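You operate a simulated robot arm through the tools that you are given. There is no shell and no other tool.

You are at the controls of a simulated robot arm. One attempt, no reset.

Task
Close the pellet crate's gap with the dusty lid, then wipe it clean.
Fine: grey jar out on to the bench, yellow cloth back in its place, other lids stay. Set down upright: jar. What is to be rubbed or washed off counts as gone when no trace of it is left.

Only the result counts: the job must be done as asked and must still hold three seconds after the hand-in. Knocking over, shifting, dropping, spilling or breaking anything else fails it. Lids that push on must go on centred and level and be pressed home; caps that screw on are set level and turned clockwise until they are tight. Flat cloth is picked up by pressing the open fingertips on it (5 to 10 N) and closing them slowly along it; thin cloth reads only 2 to 8 mm in the jaws.

Robot
A 7-joint arm with a two-finger parallel gripper, fixed in place. Base frame: the origin is on the floor under the middle of its stand, x ahead of it, y to its left, z up; the work surface is at about z = 0.82. Lengths are in m, angles in rad, forces in N, time in s.
It reaches about 1.247 m from its shoulder. Its first joint turns from -2.304 to 2.304 rad. Payload 3.91 kg.
Tool frame: the origin (TCP) lies between the finger pads and is the grasp point; the fingertips stand 0.03 m ahead of it; z points along the fingers, y is the line along which they close. Largest opening 0.11 m; finger width 0.02, thickness 0.01; the body of the gripper, 0.048 by 0.112 m, starts 0.055 m behind the TCP.
Orientation is that of the tool frame in the base frame, as a unit quaternion [w, x, y, z]. With the fingers straight down and closing along the base's y, the tool's x points along the base's -x, its y along +y and its z along -z.

Tools
- The arm moves only by the tool move_arm. Its argument "rows" is a list of rows, each an object of numbers (a shift or turn left out is 0, a gripper value left out holds the last): "tx", "ty", "tz": the shift along the tool's x, y, z in m; "rx", "ry", "rz": the turn, a rotation vector about the tool's x, y, z in rad. In form: [{"tx": .., "ty": .., "tz": .., "rx": .., "ry": .., "rz": ..}, ...]. A call has 1 to 20 rows; each row is the pose to reach, as a shift and turn from the pose commanded when the call began, along the tool's axes at that moment. "grip" is the closure in counts, from 0 (fully open) to 255 (shut), set as the call begins (left out, the last holds). A row lasts 0.2 s, in which the tool goes at most 0.05 m and 0.15 rad; a call with a longer step from one row to the next is refused whole, and so is a gripper value outside its range. A pose out of reach is approached as far as the arm can. The call stops where the force on the tool passes 80 N (or 10 N more than at its start, if that is more) or the arm is blocked; 0.2 s more then pass. The fingers move at their own pace (about 0.108 m/s each) and stop on an object; they squeeze with about 29 N. The grip force told is the motor's: it shows also when the fingers shut on nothing. Time passes only in rows, and 0.2 s behind the last, so rows that repeat a pose let the fingers close. It gives the time, the measured TCP pose, the force on the tool (base axes), the opening and the grip force at its end, in the units of the frame above (readings bear some noise), with the torque about the TCP (base axes, N m) and any sound that the robot's microphone picked up.
- Cameras (640 x 400 px; columns grow to the right, rows downward): "scene" is fixed at [0.4023, -0.5003, 1.5743]; the picture's right is [0.87, -0.49, 0.00], its down [-0.36, -0.65, -0.67] and it looks along [0.33, 0.58, -0.74] (base axes); focal length 315 px, centre (320, 200). "wrist" rides on the gripper at [0.072, 0.017, -0.103] in the tool frame; the picture's right is [-0.23, 0.97, 0.00], its down [-0.76, -0.18, -0.62] and it looks along [-0.61, -0.14, 0.78] (tool axes); focal length 222 px, centre (320, 200). There is no depth. A picture from a camera that has moved, and an enlarged one, comes with that camera's place and axes in the base frame and with its lens.
- get_image(camera): a new picture of that camera. The clock stands still meanwhile.
- inspect(camera, box): a new picture of the part [left, top, right, bottom] of that camera's present view, enlarged. The clock stands still meanwhile.
- finish_job(): hands the job in; it is judged then, once.

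Places have to be worked out from the pictures, the camera data and where the tool is seen. Open the gripper and draw the arm clear of the work before you hand the job in, unless the task says otherwise.

The tools are called after "Call:" as name(argument=value, ...) on one line, values as JSON. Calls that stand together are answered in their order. move_arm: Moves the arm, as the interface text tells. Its arguments: {"type":"object","properties":{"rows":{"type":"array","items":{"type":"object","properties":{"tx":{"type":"number"},"ty":{"type":"number"},"tz":{"type":"number"},"rx":{"type":"number"},"ry":{"type":"number"},"rz":{"type":"number"}}}},"grip":{"type":"number"}},"required":["rows"]} The other tools are called the same way: get_image (camera) takes a picture; inspect (camera, box) takes an enlarged picture of a part of a camera's view; finish_job () hands the job in.

At the start:

```text
time_s: 0.0
tcp_pos: [0.5549, 0.1624, 1.1213]
ee_rot: [0.0, 0.001, 1.0, 0.0]
wrist_force: [-0.6, -0.1, -1.1]
moment: [0.03, -0.01, 0.03]
opening: 0.11
gripper_force: 0.0
```

scene: 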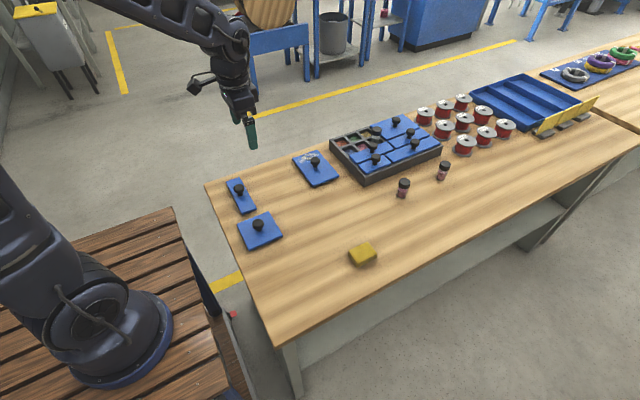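
wrist: 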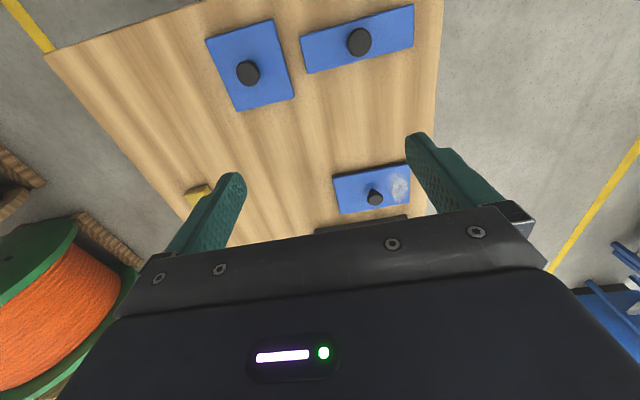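

I see a crate with several lids on it, three loose lids on the bench (one with a pale smudge), and a yellow cloth or sponge. I'll zoom in on each part first.

Call:
inspect(camera="scene", box=[320, 100, 460, 190])

Call:
inspect(camera="scene", box=[210, 140, 350, 260])

Call:
inspect(camera="scene", box=[330, 150, 470, 280])

```text
4.44 times, centred on (390, 145) of scene
camera zoom: at [0.4023, -0.5003, 1.5743], right [0.87, -0.49, 0.0], down [-0.36, -0.65, -0.67], along [0.33, 0.58, -0.74], focal length 1400 px, centre (9, 444)
```

zoom: 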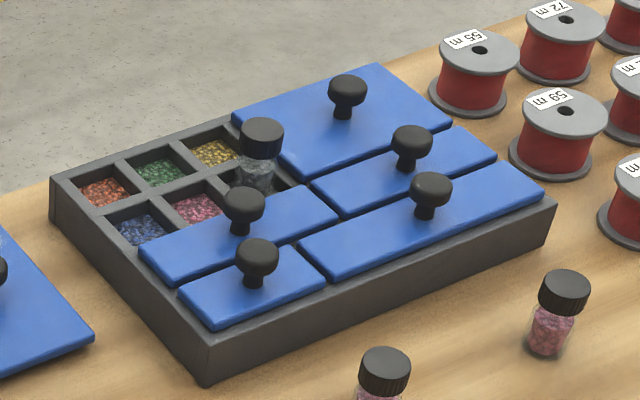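

```text
3.33 times, centred on (280, 200) of scene
camera zoom: at [0.4023, -0.5003, 1.5743], right [0.87, -0.49, 0.0], down [-0.36, -0.65, -0.67], along [0.33, 0.58, -0.74], focal length 1050 px, centre (453, 200)
```

zoom: 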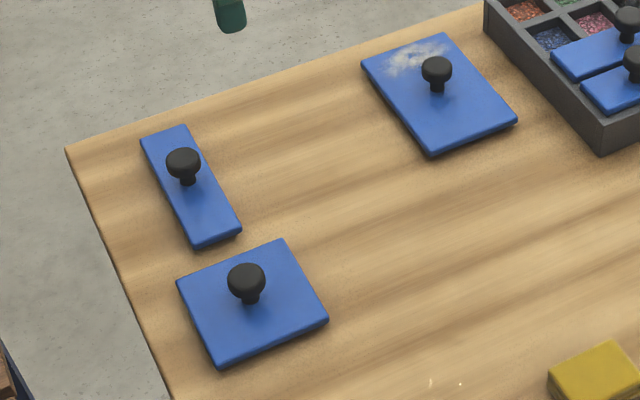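

```text
3.08 times, centred on (400, 215) of scene
camera zoom: at [0.4023, -0.5003, 1.5743], right [0.87, -0.49, 0.0], down [-0.36, -0.65, -0.67], along [0.33, 0.58, -0.74], focal length 969 px, centre (74, 154)
```

zoom: 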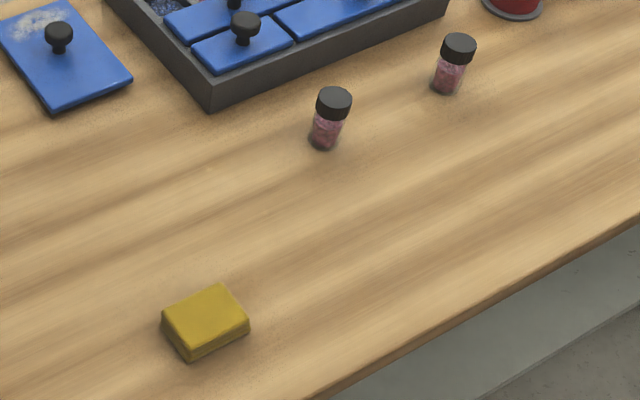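

The gap is the 2x3 group of open cells at the crate's back-left corner. A grey jar stands in one of those cells, and the dusty lid (about 0.10 x 0.16) has to be turned 90° to fit. I'll move the wrist camera over the crate for a closer look.

Call:
move_arm(rows=[{"tx": -0.037, "ty": 0.006, "tz": 0.002}, {"tx": -0.074, "ty": 0.012, "tz": 0.004}, {"tx": -0.111, "ty": 0.018, "tz": 0.006}, {"tx": -0.148, "ty": 0.024, "tz": 0.008}, {"tx": -0.185, "ty": 0.03, "tz": 0.01}, {"tx": -0.222, "ty": 0.036, "tz": 0.012}, {"tx": -0.259, "ty": 0.042, "tz": 0.014}, {"tx": -0.296, "ty": 0.048, "tz": 0.016}, {"tx": -0.333, "ty": 0.054, "tz": 0.018}, {"tx": -0.365, "ty": 0.06, "tz": 0.02}, {"tx": -0.365, "ty": 0.06, "tz": 0.02}], grip=0)

Call:
get_image(camera="wrist")

Call:
get_image(camera="scene")

```text
time_s: 2.4
tcp_pos: [0.918, 0.222, 1.1014]
ee_rot: [0.0, 0.0, 1.0, 0.0]
wrist_force: [-0.3, -0.2, -1.0]
moment: [0.03, 0.01, 0.0]
opening: 0.1099
gripper_force: 0.1
```

```text
taken
camera wrist: at [0.8451, 0.2384, 1.2041], right [0.23, 0.97, 0.0], down [0.76, -0.18, 0.62], along [0.61, -0.14, -0.78], focal length 222 px, centre (320, 200)
```

wrist: 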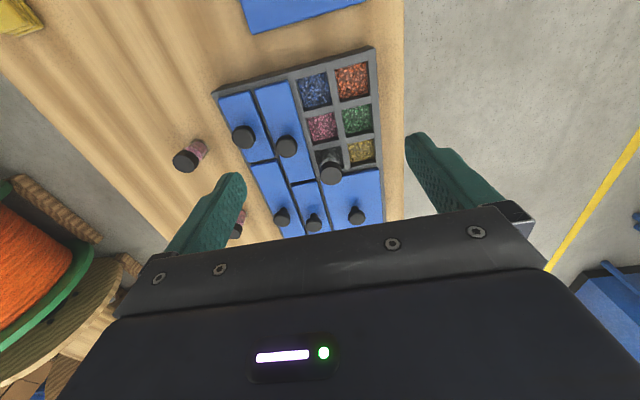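

```text
taken
```

scene: 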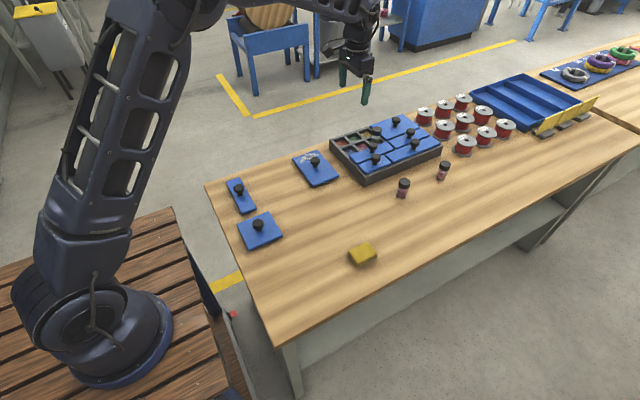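

Call:
inspect(camera="wrist", box=[200, 30, 400, 240])

Call:
inspect(camera="wrist", box=[290, 40, 390, 190])

```text
1.90 times, centred on (300, 135) of wrist
camera zoom: at [0.8451, 0.2384, 1.2041], right [0.23, 0.97, 0.0], down [0.76, -0.18, 0.62], along [0.61, -0.14, -0.78], focal length 423 px, centre (358, 324)
```

zoom: 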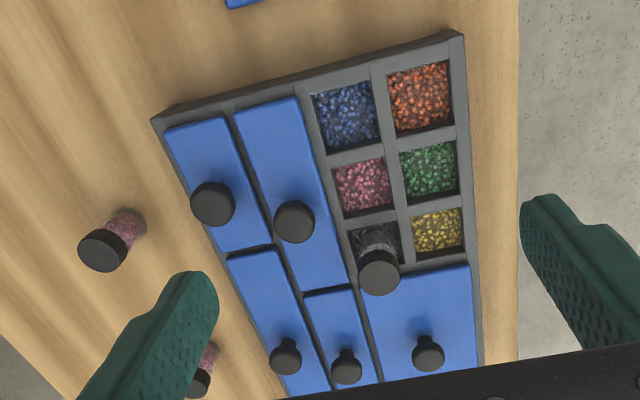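

```text
2.67 times, centred on (340, 115) of wrist
camera zoom: at [0.8451, 0.2384, 1.2041], right [0.23, 0.97, 0.0], down [0.76, -0.18, 0.62], along [0.61, -0.14, -0.78], focal length 592 px, centre (267, 427)
```

zoom: 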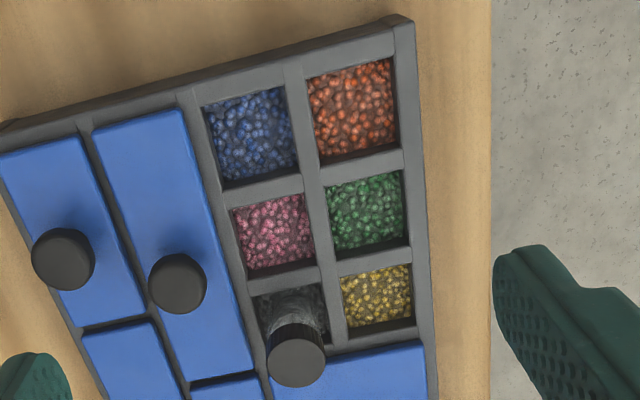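

The grey jar stands in the gap's third-column cell at about (1.028, 0.213), cap top near z 0.917. I'll move above it with the fingers partly open and check the alignment.

Call:
move_arm(rows=[{"tx": -0.028, "ty": -0.002, "tz": 0.02}, {"tx": -0.055, "ty": -0.004, "tz": 0.04}, {"tx": -0.083, "ty": -0.007, "tz": 0.06}, {"tx": -0.11, "ty": -0.009, "tz": 0.08}, {"tx": -0.11, "ty": -0.009, "tz": 0.1}, {"tx": -0.11, "ty": -0.009, "tz": 0.1}], grip=70)

Call:
get_image(camera="wrist")

Call:
inspect(camera="scene", box=[320, 80, 460, 190])

```text
time_s: 3.8
tcp_pos: [1.0273, 0.2125, 0.9997]
ee_rot: [0.001, 0.0, 1.0, 0.0]
wrist_force: [-0.1, -0.8, 0.7]
moment: [-0.04, 0.03, 0.0]
opening: 0.0796
gripper_force: 0.1
```

```text
taken
camera wrist: at [0.9554, 0.2304, 1.1033], right [0.23, 0.97, 0.0], down [0.76, -0.18, 0.62], along [0.61, -0.14, -0.78], focal length 222 px, centre (320, 200)
```

wrist: 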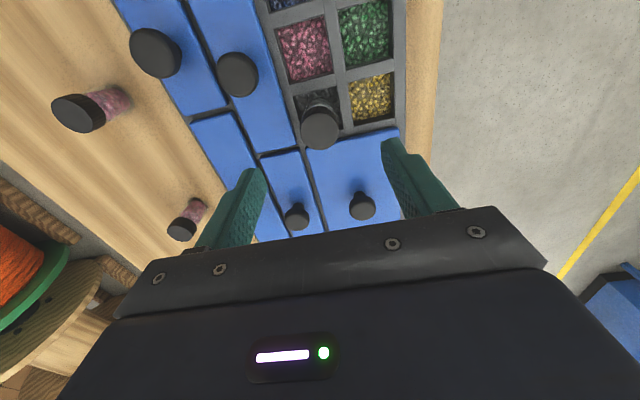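

```text
3.64 times, centred on (390, 135) of scene
camera zoom: at [0.4023, -0.5003, 1.5743], right [0.87, -0.49, 0.0], down [-0.36, -0.65, -0.67], along [0.33, 0.58, -0.74], focal length 1146 px, centre (66, 436)
```

zoom: 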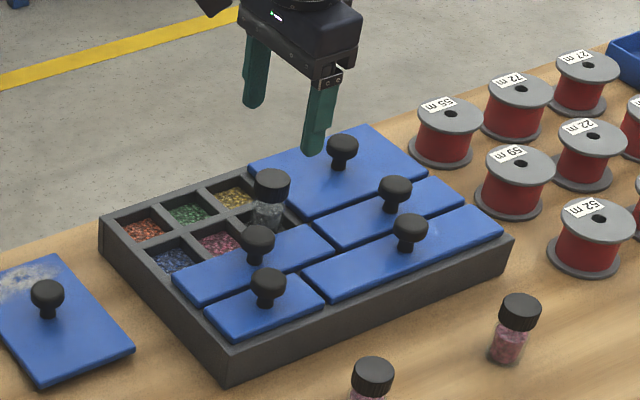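

The cap is at about (1.025, 0.213), top near 0.92, which agrees between the two wrist views. I'll go straight down around it, fingertips staying above the lids, and close.

Call:
move_arm(rows=[{"tx": 0.001, "tz": 0.03}, {"tx": 0.001, "tz": 0.06}, {"tx": 0.001, "tz": 0.08}, {"tx": 0.001, "tz": 0.094}, {"tx": 0.001, "tz": 0.094}])

Call:
get_image(camera="wrist")

Call:
inspect(camera="scene", box=[340, 70, 460, 180])

```text
time_s: 5.0
tcp_pos: [1.0274, 0.2134, 0.907]
ee_rot: [-0.001, 0.0, 1.0, 0.0]
wrist_force: [-0.2, -0.4, -0.4]
moment: [0.0, -0.02, 0.03]
opening: 0.0799
gripper_force: 0.0
```

```text
taken
camera wrist: at [0.955, 0.2306, 1.0099], right [0.23, 0.97, 0.0], down [0.76, -0.18, 0.62], along [0.61, -0.14, -0.78], focal length 222 px, centre (320, 200)
```

wrist: 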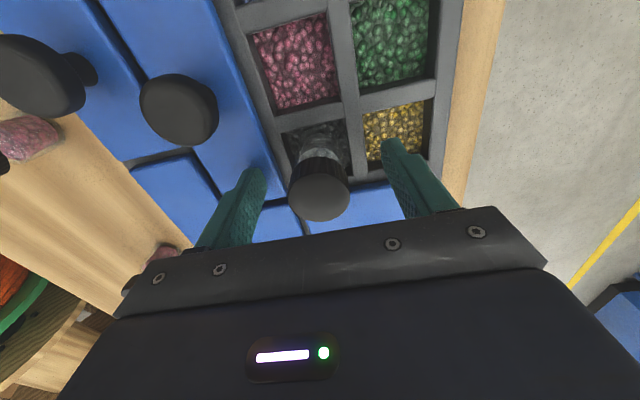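

```text
3.64 times, centred on (400, 125) of scene
camera zoom: at [0.4023, -0.5003, 1.5743], right [0.87, -0.49, 0.0], down [-0.36, -0.65, -0.67], along [0.33, 0.58, -0.74], focal length 1146 px, centre (29, 473)
```

zoom: 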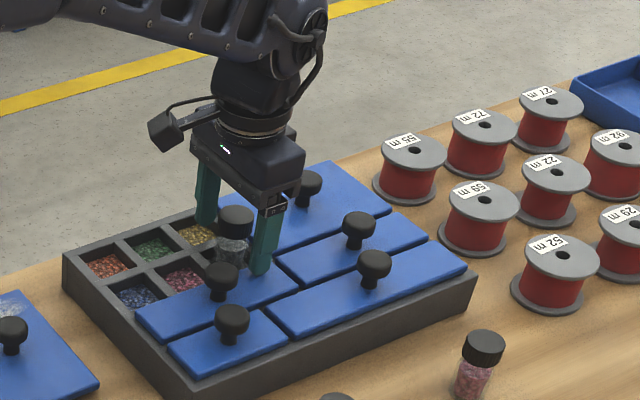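

The cap is centred between the fingers, with the jar about 3 mm nearer the base than the TCP. I'll shift by that amount and close.

Call:
move_arm(rows=[{"tx": 0.003}, {"tx": 0.003}])

Call:
move_arm(rows=[{"tx": 0}, {"tx": 0}, {"tx": 0}, {"tx": 0}, {"tx": 0}], grip=255)

Call:
get_image(camera="wrist")

```text
time_s: 5.6
tcp_pos: [1.0247, 0.214, 0.9054]
ee_rot: [0.0, 0.0, 1.0, 0.0]
wrist_force: [0.5, -0.1, -0.2]
moment: [-0.03, 0.0, 0.0]
opening: 0.0798
gripper_force: 0.1
```

```text
time_s: 6.8
tcp_pos: [1.0257, 0.2132, 0.9088]
ee_rot: [0.0, 0.0, 1.0, 0.0]
wrist_force: [-0.1, 0.0, -0.2]
moment: [-0.01, -0.02, -0.01]
opening: 0.0332
gripper_force: 28.9
```

```text
taken
camera wrist: at [0.9521, 0.2306, 1.01], right [0.23, 0.97, 0.0], down [0.76, -0.18, 0.62], along [0.61, -0.14, -0.78], focal length 222 px, centre (320, 200)
```

wrist: 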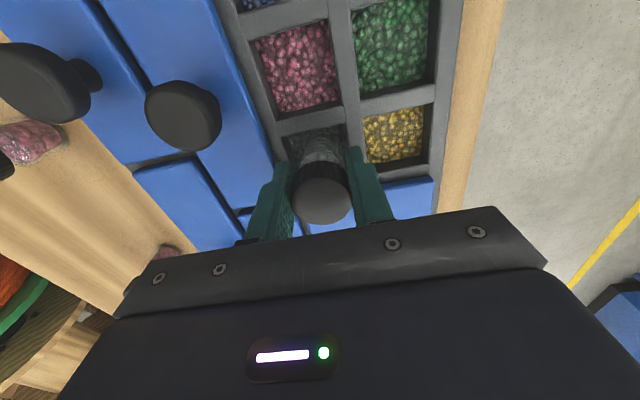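

The jar is held at a 33 mm opening. I'll lift it straight up 0.12 m and check.

Call:
move_arm(rows=[{"tz": -0.01}, {"tz": -0.025}, {"tz": -0.045}, {"tz": -0.07}, {"tz": -0.1}, {"tz": -0.12}, {"tz": -0.12}])

Call:
get_image(camera="wrist")

Call:
inspect(camera="scene", box=[320, 40, 460, 190])

```text
time_s: 8.4
tcp_pos: [1.0246, 0.2122, 1.028]
ee_rot: [0.0, 0.0, 1.0, 0.0]
wrist_force: [-0.1, -0.3, 0.0]
moment: [-0.01, 0.0, -0.02]
opening: 0.0001
gripper_force: 28.8
```

```text
taken
camera wrist: at [0.9519, 0.2301, 1.1309], right [0.23, 0.97, 0.0], down [0.76, -0.18, 0.62], along [0.61, -0.14, -0.78], focal length 222 px, centre (320, 200)
```

wrist: 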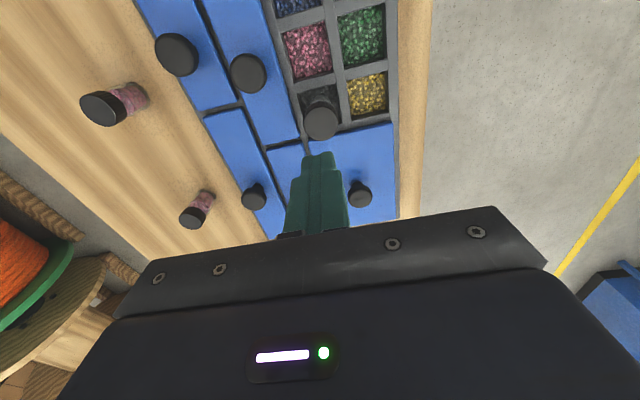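

```text
2.67 times, centred on (390, 115) of scene
camera zoom: at [0.4023, -0.5003, 1.5743], right [0.87, -0.49, 0.0], down [-0.36, -0.65, -0.67], along [0.33, 0.58, -0.74], focal length 840 px, centre (133, 427)
```

zoom: 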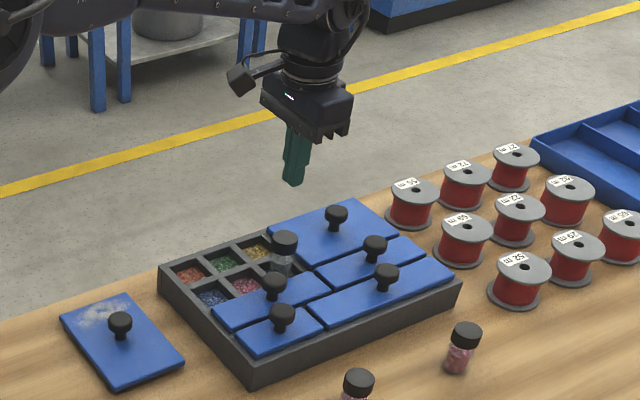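

The fingers slid off and the jar stayed in its cell. I'll reopen, go a little lower for a deeper grip, and this time lift in small steps while watching the readings.

Call:
move_arm(rows=[{"tz": 0}, {"tz": 0}, {"tz": 0}, {"tz": 0.04}, {"tz": 0.08}, {"tz": 0.11}, {"tz": 0.126}, {"tz": 0.126}], grip=116)

Call:
inspect(camera="wrist", box=[220, 90, 440, 250])

Call:
inspect(camera="scene", box=[360, 90, 430, 150])

```text
time_s: 10.2
tcp_pos: [1.0238, 0.2124, 0.9048]
ee_rot: [0.003, 0.0, 1.0, 0.002]
wrist_force: [-3.7, -0.6, 38.1]
moment: [-1.33, 0.19, -0.14]
opening: 0.0599
gripper_force: 0.2
```

```text
2.50 times, centred on (330, 170) of wrist
camera zoom: at [0.9518, 0.2303, 1.008], right [0.23, 0.97, 0.0], down [0.76, -0.18, 0.63], along [0.61, -0.14, -0.78], focal length 555 px, centre (295, 275)
```

zoom: 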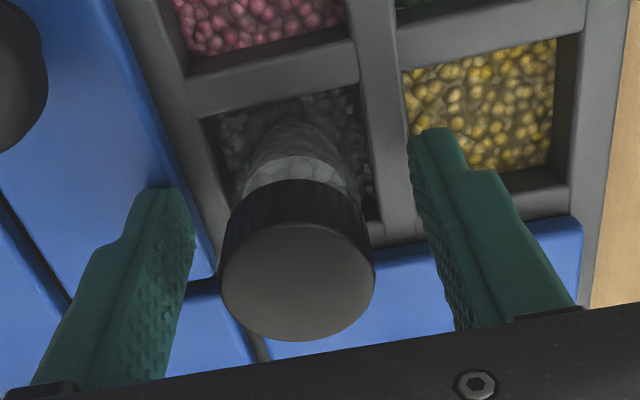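

```text
6.67 times, centred on (395, 120) of scene
camera zoom: at [0.4023, -0.5003, 1.5743], right [0.87, -0.49, 0.0], down [-0.36, -0.65, -0.67], along [0.33, 0.58, -0.74], focal length 2100 px, centre (-180, 733)
```

zoom: 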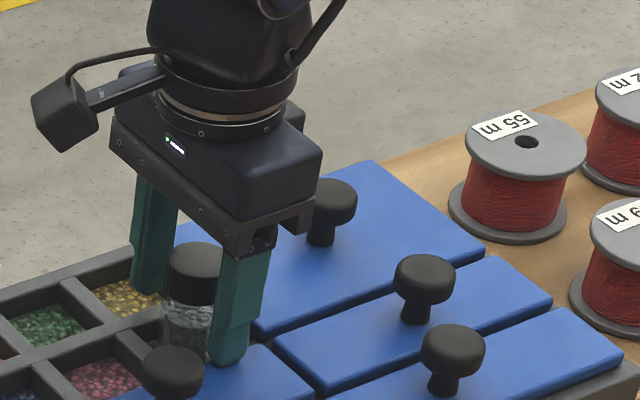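

The left fingertip is touching the neighbouring lid (38 N), so that lid's top is near z 0.873. I'll back up 5 mm to clear it, then check the lid hasn't moved.

Call:
move_arm(rows=[{"tz": -0.003}, {"tz": -0.006}, {"tz": -0.006}])

Call:
move_arm(rows=[{"tz": 0}, {"tz": 0}, {"tz": 0}, {"tz": 0}], grip=255)

Call:
inspect(camera="wrist", box=[220, 90, 440, 250])

Call:
inspect(camera="scene", box=[360, 90, 430, 150])

```text
time_s: 11.0
tcp_pos: [1.0229, 0.2126, 0.9063]
ee_rot: [-0.002, 0.001, 1.0, 0.0]
wrist_force: [1.2, -0.1, 4.9]
moment: [-0.14, -0.02, 0.04]
opening: 0.0597
gripper_force: 0.1
```

```text
time_s: 12.0
tcp_pos: [1.0238, 0.2136, 0.9074]
ee_rot: [0.0, -0.001, 1.0, 0.0]
wrist_force: [-1.7, -0.8, 1.0]
moment: [-0.03, 0.03, 0.0]
opening: 0.033
gripper_force: 28.6
```

```text
2.50 times, centred on (330, 170) of wrist
camera zoom: at [0.952, 0.2304, 1.01], right [0.23, 0.97, 0.0], down [0.76, -0.18, 0.62], along [0.61, -0.14, -0.78], focal length 555 px, centre (295, 275)
```

zoom: 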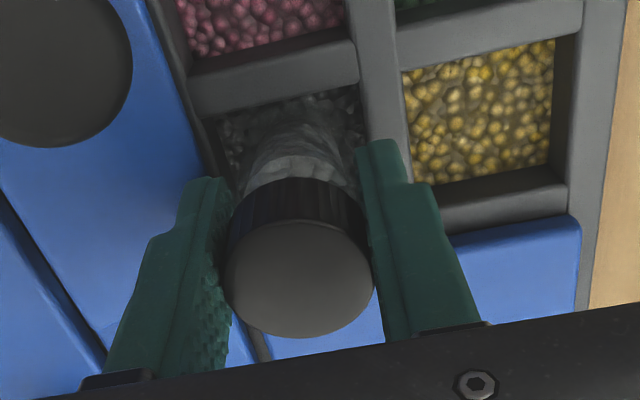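

```text
6.67 times, centred on (395, 120) of scene
camera zoom: at [0.4023, -0.5003, 1.5743], right [0.87, -0.49, 0.0], down [-0.36, -0.65, -0.67], along [0.33, 0.58, -0.74], focal length 2100 px, centre (-180, 733)
```

zoom: 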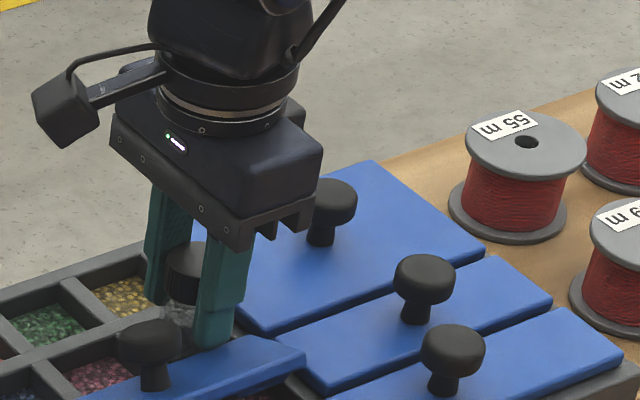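

The neighbouring lid now looks tilted in these views. I'll look at the whole area before moving anything.

Call:
get_image(camera="wrist")

Call:
inspect(camera="scene", box=[320, 90, 450, 190])

```text
taken
camera wrist: at [0.952, 0.2304, 1.01], right [0.23, 0.97, 0.0], down [0.76, -0.18, 0.62], along [0.61, -0.14, -0.78], focal length 222 px, centre (320, 200)
```

wrist: 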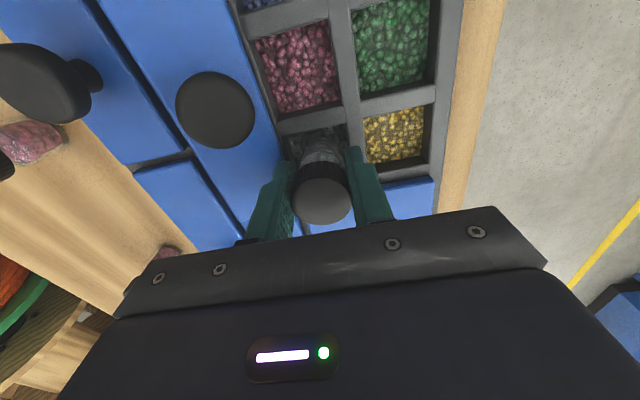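

```text
4.00 times, centred on (385, 140) of scene
camera zoom: at [0.4023, -0.5003, 1.5743], right [0.87, -0.49, 0.0], down [-0.36, -0.65, -0.67], along [0.33, 0.58, -0.74], focal length 1260 px, centre (60, 440)
```

zoom: 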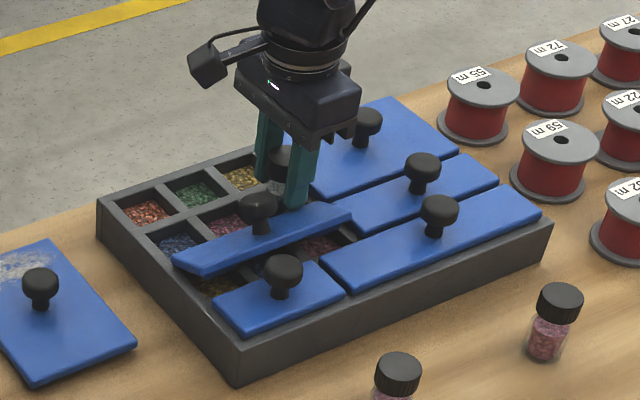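

The row-3 left lid has tipped up on its -y side, so I'll have to reseat it later. I still have the jar's cap, so I'll lift very gently in small steps and watch both the jar and the lid.

Call:
move_arm(rows=[{"tz": -0.002}, {"tz": -0.004}, {"tz": -0.006}])

Call:
inspect(camera="wrist", box=[180, 60, 440, 250])

Call:
inspect(camera="scene", box=[350, 100, 430, 160])

```text
time_s: 12.8
tcp_pos: [1.024, 0.212, 0.9136]
ee_rot: [-0.001, 0.002, 1.0, 0.0]
wrist_force: [0.7, -0.6, -0.7]
moment: [-0.02, 0.01, 0.0]
opening: 0.0331
gripper_force: 28.4
```

```text
2.11 times, centred on (310, 155) of wrist
camera zoom: at [0.952, 0.2305, 1.0165], right [0.23, 0.97, 0.0], down [0.76, -0.18, 0.62], along [0.61, -0.14, -0.78], focal length 468 px, centre (341, 295)
```

zoom: 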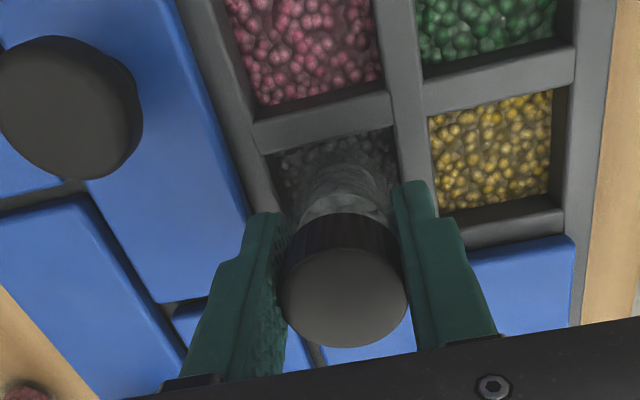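

```text
6.67 times, centred on (390, 130) of scene
camera zoom: at [0.4023, -0.5003, 1.5743], right [0.87, -0.49, 0.0], down [-0.36, -0.65, -0.67], along [0.33, 0.58, -0.74], focal length 2100 px, centre (-147, 667)
```

zoom: 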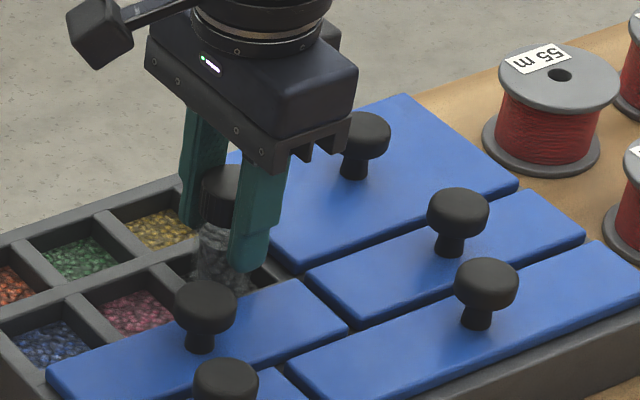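

The lid seems to have dropped back to level, and the jar may be rising with the fingers. I'll compare the full view.

Call:
inspect(camera="scene", box=[320, 90, 450, 190])

Call:
get_image(camera="wrist")

```text
4.00 times, centred on (385, 140) of scene
camera zoom: at [0.4023, -0.5003, 1.5743], right [0.87, -0.49, 0.0], down [-0.36, -0.65, -0.67], along [0.33, 0.58, -0.74], focal length 1260 px, centre (60, 440)
```

zoom: 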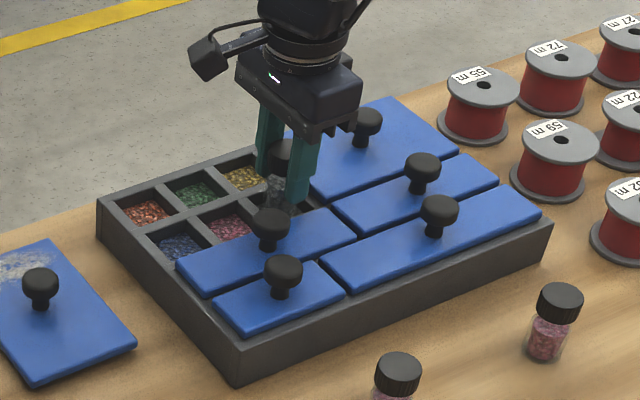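

```text
taken
camera wrist: at [0.952, 0.2305, 1.0165], right [0.23, 0.97, 0.0], down [0.76, -0.18, 0.62], along [0.61, -0.14, -0.78], focal length 222 px, centre (320, 200)
```

wrist: 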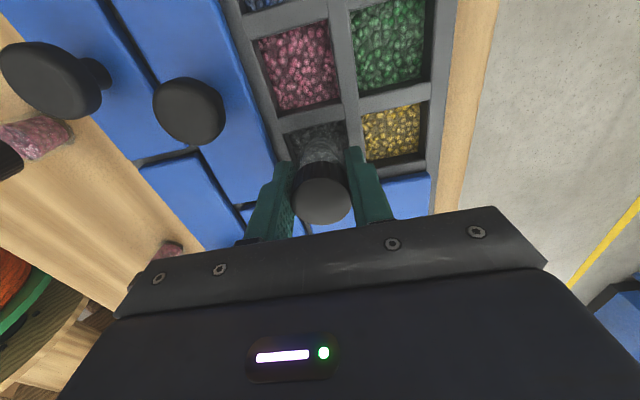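

The lid is back down and roughly level, and the jar is moving up with the fingers. I'll keep lifting slowly.

Call:
move_arm(rows=[{"tz": -0.003}, {"tz": -0.006}, {"tz": -0.009}, {"tz": -0.012}, {"tz": -0.015}])

Call:
inspect(camera="scene", box=[340, 90, 440, 170])

Call:
inspect(camera="wrist", box=[140, 0, 460, 250])

```text
time_s: 14.0
tcp_pos: [1.0246, 0.2124, 0.9299]
ee_rot: [0.0, 0.0, 1.0, 0.0]
wrist_force: [-0.3, -0.6, -1.2]
moment: [0.01, 0.0, 0.01]
opening: 0.0332
gripper_force: 28.4
```

```text
5.00 times, centred on (390, 130) of scene
camera zoom: at [0.4023, -0.5003, 1.5743], right [0.87, -0.49, 0.0], down [-0.36, -0.65, -0.67], along [0.33, 0.58, -0.74], focal length 1575 px, centre (-30, 550)
```

zoom: 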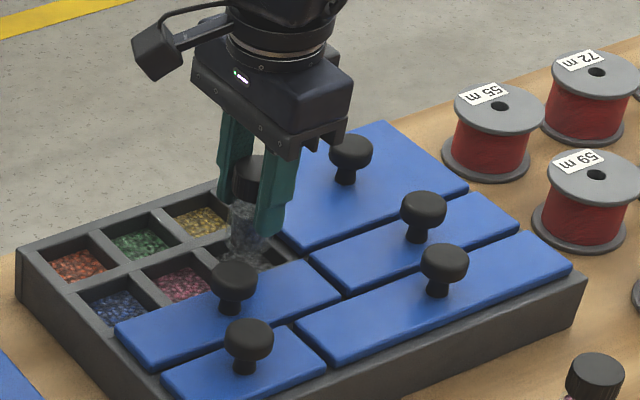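

```text
1.60 times, centred on (300, 125) of wrist
camera zoom: at [0.9519, 0.2302, 1.0318], right [0.23, 0.97, 0.0], down [0.76, -0.18, 0.62], along [0.61, -0.14, -0.78], focal length 355 px, centre (352, 320)
```

zoom: 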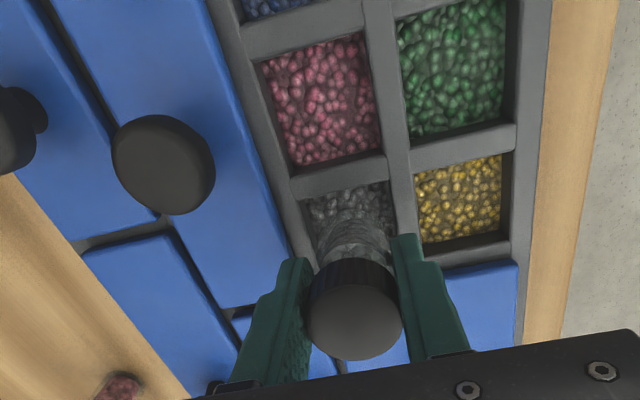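

The jar is clear of the pellets and held firmly. I'll continue slowly up to z≈1.0 so it clears the knobs.

Call:
move_arm(rows=[{"tz": -0.004}, {"tz": -0.009}, {"tz": -0.015}, {"tz": -0.022}, {"tz": -0.029}, {"tz": -0.036}, {"tz": -0.043}, {"tz": -0.05}, {"tz": -0.057}, {"tz": -0.064}, {"tz": -0.069}, {"tz": -0.072}, {"tz": -0.072}])

Call:
get_image(camera="wrist")

Call:
inspect(camera="scene", box=[330, 60, 450, 180])

```text
time_s: 16.8
tcp_pos: [1.0243, 0.2133, 1.0004]
ee_rot: [0.0, 0.0, 1.0, 0.0]
wrist_force: [-0.6, -0.4, -0.9]
moment: [-0.02, 0.04, 0.03]
opening: 0.0332
gripper_force: 29.2
```

```text
taken
camera wrist: at [0.9523, 0.2304, 1.1038], right [0.23, 0.97, 0.0], down [0.76, -0.18, 0.62], along [0.61, -0.14, -0.78], focal length 222 px, centre (320, 200)
```

wrist: 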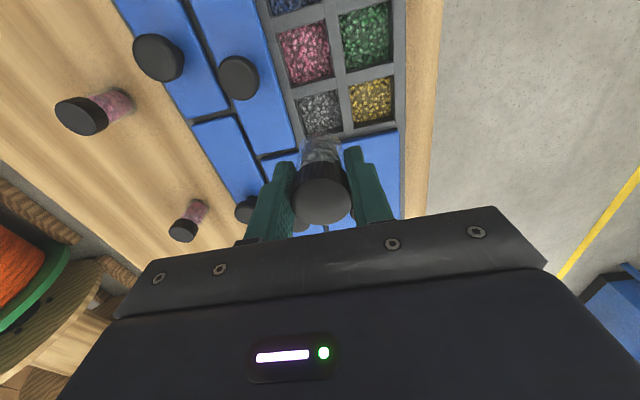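

```text
3.33 times, centred on (390, 120) of scene
camera zoom: at [0.4023, -0.5003, 1.5743], right [0.87, -0.49, 0.0], down [-0.36, -0.65, -0.67], along [0.33, 0.58, -0.74], focal length 1050 px, centre (87, 467)
```

zoom: 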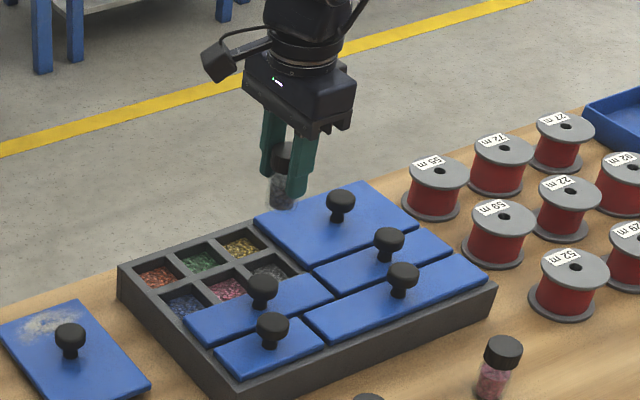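

The jar is clear of everything and held upright. I'll carry it slowly to a free bench spot near (0.85, -0.03).

Call:
move_arm(rows=[{"tx": 0.002, "ty": -0.003}, {"tx": 0.006, "ty": -0.009}, {"tx": 0.013, "ty": -0.018}, {"tx": 0.022, "ty": -0.03}, {"tx": 0.032, "ty": -0.044}, {"tx": 0.042, "ty": -0.058}, {"tx": 0.052, "ty": -0.072}, {"tx": 0.062, "ty": -0.086}, {"tx": 0.072, "ty": -0.1}, {"tx": 0.082, "ty": -0.114}, {"tx": 0.093, "ty": -0.128}, {"tx": 0.104, "ty": -0.143}, {"tx": 0.115, "ty": -0.158}, {"tx": 0.126, "ty": -0.174}, {"tx": 0.137, "ty": -0.19}, {"tx": 0.148, "ty": -0.206}, {"tx": 0.159, "ty": -0.22}, {"tx": 0.167, "ty": -0.232}, {"tx": 0.173, "ty": -0.24}, {"tx": 0.1755, "ty": -0.2435}])

Call:
get_image(camera="wrist")

Call:
get_image(camera="scene")

```text
time_s: 21.0
tcp_pos: [0.8487, -0.0307, 0.9989]
ee_rot: [0.0, 0.0, 1.0, 0.001]
wrist_force: [0.4, 0.7, -1.1]
moment: [0.0, 0.0, -0.02]
opening: 0.033
gripper_force: 29.1
```

```text
taken
camera wrist: at [0.7768, -0.0135, 1.103], right [0.23, 0.97, 0.0], down [0.76, -0.18, 0.62], along [0.61, -0.14, -0.78], focal length 222 px, centre (320, 200)
```

wrist: 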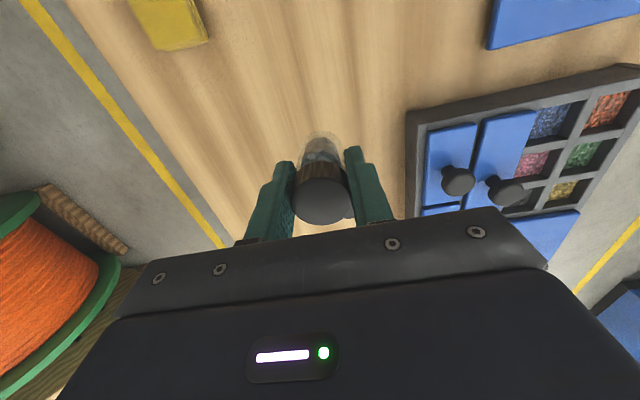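

```text
taken
```

scene: 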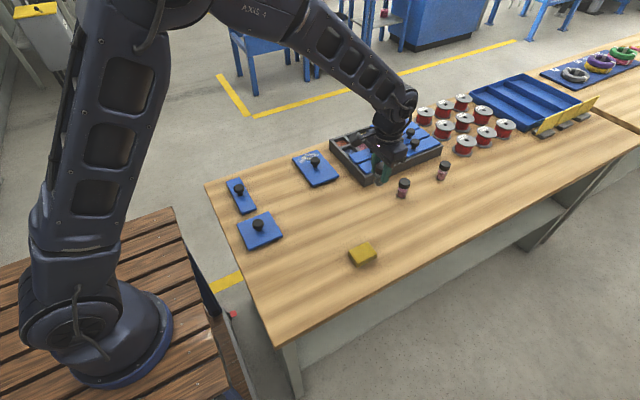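

The spot below is clear. I'll lower the jar to about 2 cm above the bench and check.

Call:
move_arm(rows=[{"tz": 0.004}, {"tz": 0.012}, {"tz": 0.022}, {"tz": 0.032}, {"tz": 0.042}, {"tz": 0.052}, {"tz": 0.062}, {"tz": 0.072}, {"tz": 0.082}, {"tz": 0.09}, {"tz": 0.096}, {"tz": 0.1}, {"tz": 0.1}])

Call:
inspect(camera="wrist", box=[220, 90, 440, 250])

Call:
inspect(camera="scene", box=[340, 140, 430, 210])

```text
time_s: 23.8
tcp_pos: [0.8491, -0.0295, 0.9]
ee_rot: [0.0, 0.0, 1.0, 0.0]
wrist_force: [0.9, 1.3, -0.2]
moment: [-0.01, 0.01, -0.05]
opening: 0.0329
gripper_force: 28.2
```

```text
2.50 times, centred on (330, 170) of wrist
camera zoom: at [0.7767, -0.0132, 1.0034], right [0.23, 0.97, 0.0], down [0.76, -0.18, 0.62], along [0.61, -0.14, -0.78], focal length 555 px, centre (295, 275)
```

zoom: 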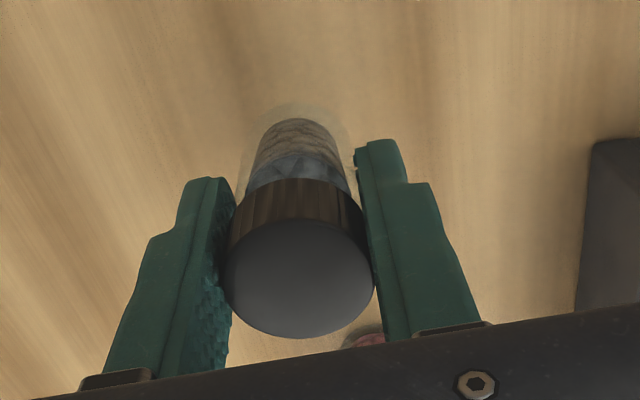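

```text
5.71 times, centred on (385, 175) of scene
camera zoom: at [0.4023, -0.5003, 1.5743], right [0.87, -0.49, 0.0], down [-0.36, -0.65, -0.67], along [0.33, 0.58, -0.74], focal length 1800 px, centre (-51, 343)
```

zoom: 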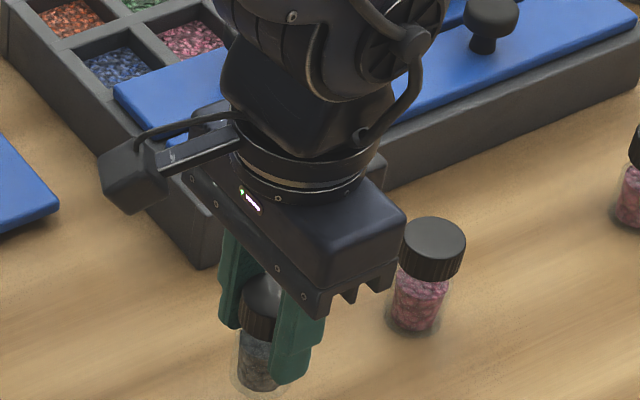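

I'm lowering in small steps now, watching for the force to show contact.

Call:
move_arm(rows=[{"tz": 0.003}, {"tz": 0.006}, {"tz": 0.009}, {"tz": 0.012}, {"tz": 0.012}])

Call:
inspect(camera="scene", box=[340, 140, 430, 210])

```text
time_s: 25.0
tcp_pos: [0.8478, -0.0308, 0.8878]
ee_rot: [0.0, 0.0, 1.0, 0.0]
wrist_force: [0.8, 0.1, -0.3]
moment: [0.0, 0.01, -0.01]
opening: 0.0333
gripper_force: 29.1
```

```text
5.71 times, centred on (385, 175) of scene
camera zoom: at [0.4023, -0.5003, 1.5743], right [0.87, -0.49, 0.0], down [-0.36, -0.65, -0.67], along [0.33, 0.58, -0.74], focal length 1800 px, centre (-51, 343)
```

zoom: 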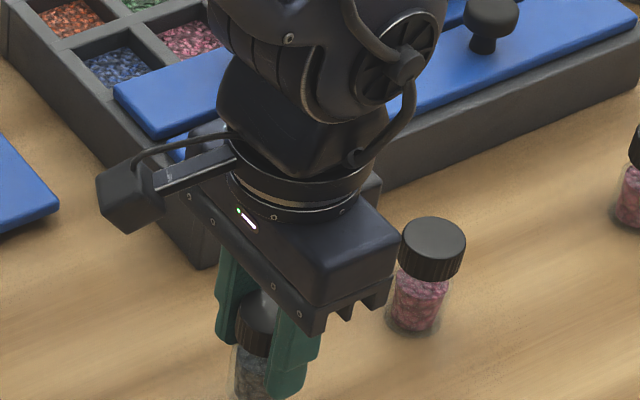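

No contact yet at z 0.888. I'll keep going in 2 mm steps.

Call:
move_arm(rows=[{"tz": 0.002}, {"tz": 0.004}, {"tz": 0.006}])

Call:
move_arm(rows=[{"tz": 0.001}, {"tz": 0.002}, {"tz": 0.003}])

```text
time_s: 25.8
tcp_pos: [0.8498, -0.0304, 0.8818]
ee_rot: [0.0, 0.0, 1.0, 0.0]
wrist_force: [0.4, -1.0, -0.7]
moment: [0.03, 0.04, -0.01]
opening: 0.0332
gripper_force: 29.2
```

```text
time_s: 26.6
tcp_pos: [0.8497, -0.0309, 0.8793]
ee_rot: [-0.001, 0.0, 1.0, -0.001]
wrist_force: [-0.2, -0.7, -0.2]
moment: [0.03, -0.01, 0.02]
opening: 0.0329
gripper_force: 28.9
```

Call:
inspect(camera="scene", box=[350, 160, 420, 220])

Call:
inspect(camera="wrist", box=[220, 90, 440, 250])

```text
6.67 times, centred on (385, 190) of scene
camera zoom: at [0.4023, -0.5003, 1.5743], right [0.87, -0.49, 0.0], down [-0.36, -0.65, -0.67], along [0.33, 0.58, -0.74], focal length 2100 px, centre (-113, 267)
```

zoom: 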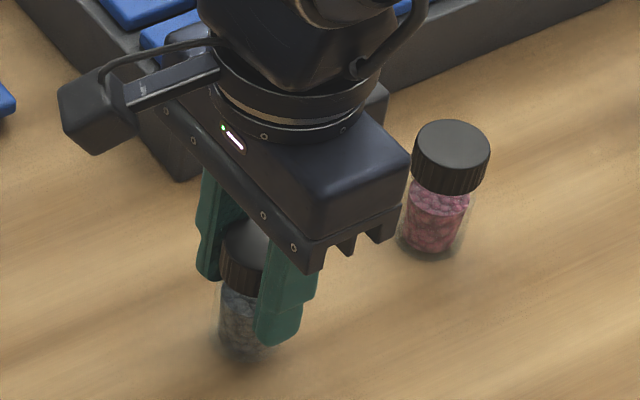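

```text
2.50 times, centred on (330, 170) of wrist
camera zoom: at [0.7767, -0.0133, 0.9825], right [0.23, 0.97, 0.0], down [0.76, -0.18, 0.62], along [0.61, -0.14, -0.78], focal length 555 px, centre (295, 275)
```

zoom: 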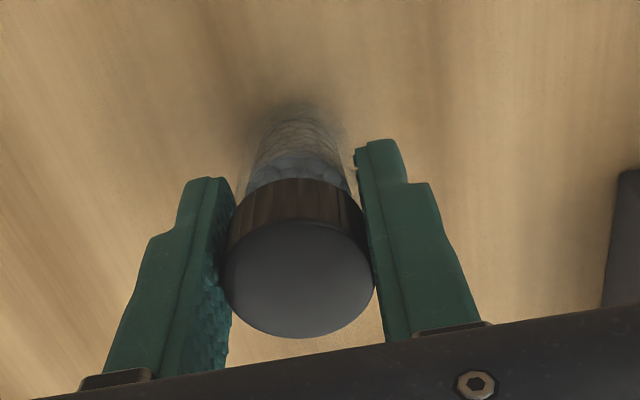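

Call:
move_arm(rows=[{"tz": 0.001}, {"tz": 0.002}])

Call:
move_arm(rows=[{"tz": 0.001}, {"tz": 0.002}])

```text
time_s: 27.2
tcp_pos: [0.8485, -0.0307, 0.8763]
ee_rot: [0.0, 0.0, 1.0, 0.0]
wrist_force: [-1.0, 0.4, -0.4]
moment: [0.0, 0.0, -0.01]
opening: 0.033
gripper_force: 29.1
```

```text
time_s: 27.8
tcp_pos: [0.8495, -0.031, 0.8751]
ee_rot: [0.0, 0.0, 1.0, 0.001]
wrist_force: [0.0, 1.0, 0.1]
moment: [0.03, -0.02, 0.0]
opening: 0.0329
gripper_force: 28.6
```

Still no contact at 0.875, so the jar is a little taller than I estimated. I'll keep on with 1–2 mm steps.

Call:
move_arm(rows=[{"tz": 0.001}, {"tz": 0.002}])

Call:
move_arm(rows=[{"tz": 0.001}, {"tz": 0.002}])

Call:
inspect(camera="scene", box=[350, 160, 420, 220])

Call:
inspect(camera="wrist", box=[220, 90, 440, 250])

```text
time_s: 28.4
tcp_pos: [0.8491, -0.0303, 0.8746]
ee_rot: [0.002, 0.0, 1.0, 0.0]
wrist_force: [-2.9, -1.2, 25.8]
moment: [-0.06, 0.12, -0.02]
opening: 0.0333
gripper_force: 29.3
```

```text
time_s: 29.0
tcp_pos: [0.8503, -0.0301, 0.8732]
ee_rot: [0.001, 0.0, 1.0, 0.0]
wrist_force: [3.5, -2.2, 24.0]
moment: [-0.07, -0.25, 0.0]
opening: 0.0333
gripper_force: 28.5
```

```text
6.67 times, centred on (385, 190) of scene
camera zoom: at [0.4023, -0.5003, 1.5743], right [0.87, -0.49, 0.0], down [-0.36, -0.65, -0.67], along [0.33, 0.58, -0.74], focal length 2100 px, centre (-113, 267)
```

zoom: 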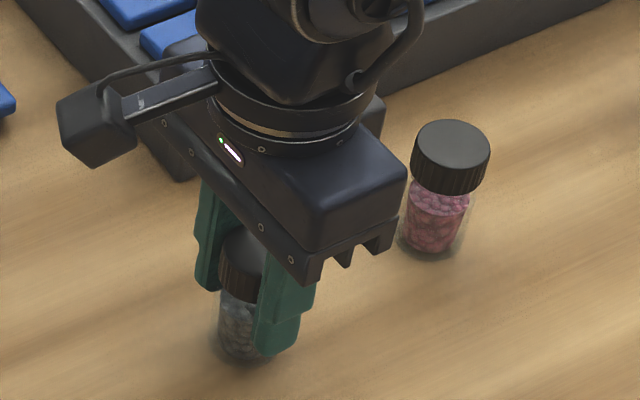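

```text
2.50 times, centred on (330, 170) of wrist
camera zoom: at [0.7766, -0.0133, 0.9752], right [0.23, 0.97, 0.0], down [0.76, -0.18, 0.62], along [0.61, -0.14, -0.78], focal length 555 px, centre (295, 275)
```

zoom: 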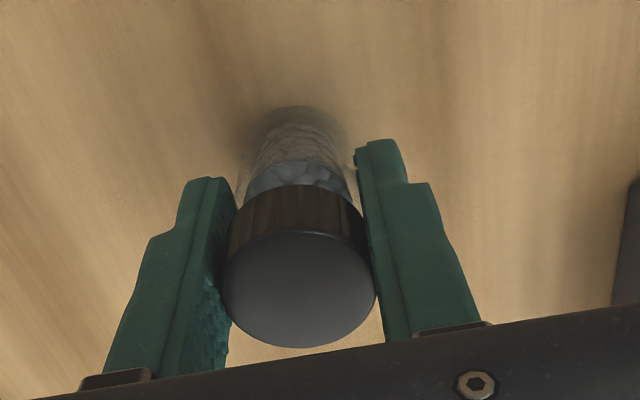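

Contact at about 25 N, so the jar is on the bench. I'll ease the press off by 2 mm and open the fingers.

Call:
move_arm(rows=[{"tz": -0.001}, {"tz": -0.003}])

Call:
move_arm(rows=[{"tz": 0}, {"tz": 0}, {"tz": 0}], grip=110)

Call:
inspect(camera="wrist", box=[220, 90, 440, 250])

Call:
inspect(camera="scene", box=[350, 160, 420, 220])

```text
time_s: 29.6
tcp_pos: [0.8477, -0.0306, 0.8728]
ee_rot: [-0.001, 0.0, 1.0, 0.0]
wrist_force: [-0.1, -0.3, 0.0]
moment: [0.0, 0.0, 0.0]
opening: 0.033
gripper_force: 28.5
```

```text
time_s: 30.4
tcp_pos: [0.8482, -0.0316, 0.8739]
ee_rot: [0.0, 0.0, 1.0, 0.0]
wrist_force: [0.1, 0.1, 0.5]
moment: [0.02, -0.03, -0.01]
opening: 0.0627
gripper_force: 0.0
```

```text
2.50 times, centred on (330, 170) of wrist
camera zoom: at [0.7764, -0.0136, 0.9776], right [0.23, 0.97, 0.0], down [0.76, -0.18, 0.62], along [0.61, -0.14, -0.78], focal length 555 px, centre (295, 275)
```

zoom: 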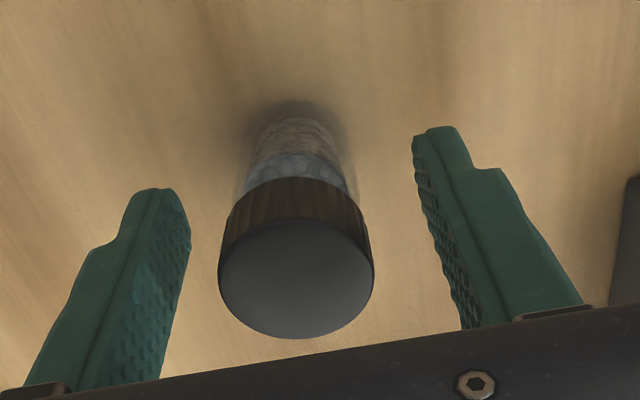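

```text
6.67 times, centred on (385, 190) of scene
camera zoom: at [0.4023, -0.5003, 1.5743], right [0.87, -0.49, 0.0], down [-0.36, -0.65, -0.67], along [0.33, 0.58, -0.74], focal length 2100 px, centre (-113, 267)
```

zoom: 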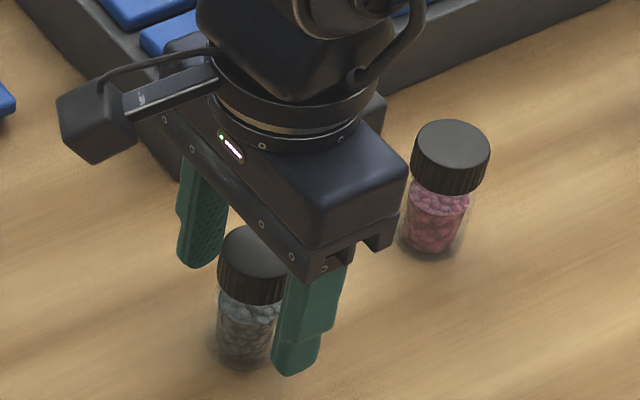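

The jar stands free and upright. I'll retract straight up, then move over the crate to inspect the disturbed lid.

Call:
move_arm(rows=[{"tz": -0.02}, {"tz": -0.05}, {"tz": -0.09}, {"tz": -0.13}, {"tz": -0.166}, {"tz": -0.166, "tx": -0.02, "ty": 0.03}, {"tz": -0.166, "tx": -0.04, "ty": 0.07}, {"tz": -0.166, "tx": -0.06, "ty": 0.11}, {"tz": -0.166, "tx": -0.07, "ty": 0.15}, {"tz": -0.166, "tx": -0.08, "ty": 0.185}, {"tz": -0.166, "tx": -0.08, "ty": 0.2}, {"tz": -0.166, "tx": -0.08, "ty": 0.2}], grip=0)

Call:
get_image(camera="wrist")

Call:
inspect(camera="scene", box=[320, 90, 450, 210])

```text
time_s: 33.0
tcp_pos: [0.928, 0.1696, 1.041]
ee_rot: [0.0, 0.0, 1.0, 0.0]
wrist_force: [-0.5, 0.0, 0.2]
moment: [0.01, 0.01, 0.02]
opening: 0.1098
gripper_force: 0.0
```

```text
taken
camera wrist: at [0.8564, 0.1873, 1.1438], right [0.23, 0.97, 0.0], down [0.76, -0.18, 0.62], along [0.61, -0.14, -0.78], focal length 222 px, centre (320, 200)
```

wrist: 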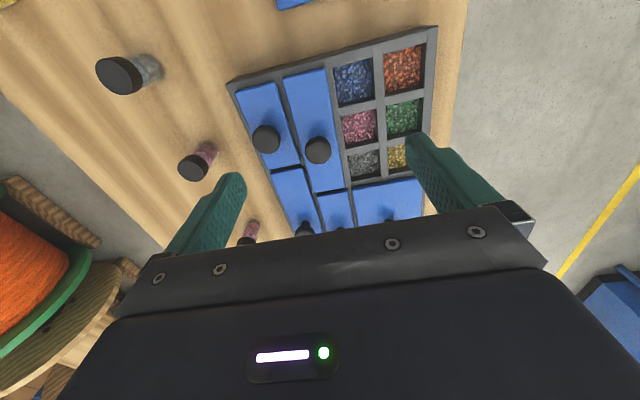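

```text
3.33 times, centred on (385, 150) of scene
camera zoom: at [0.4023, -0.5003, 1.5743], right [0.87, -0.49, 0.0], down [-0.36, -0.65, -0.67], along [0.33, 0.58, -0.74], focal length 1050 px, centre (103, 367)
```

zoom: 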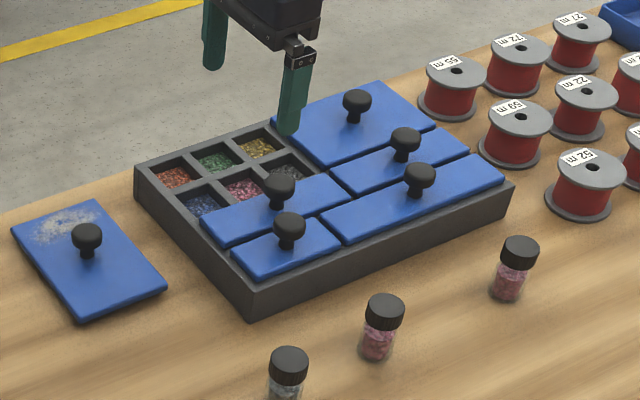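

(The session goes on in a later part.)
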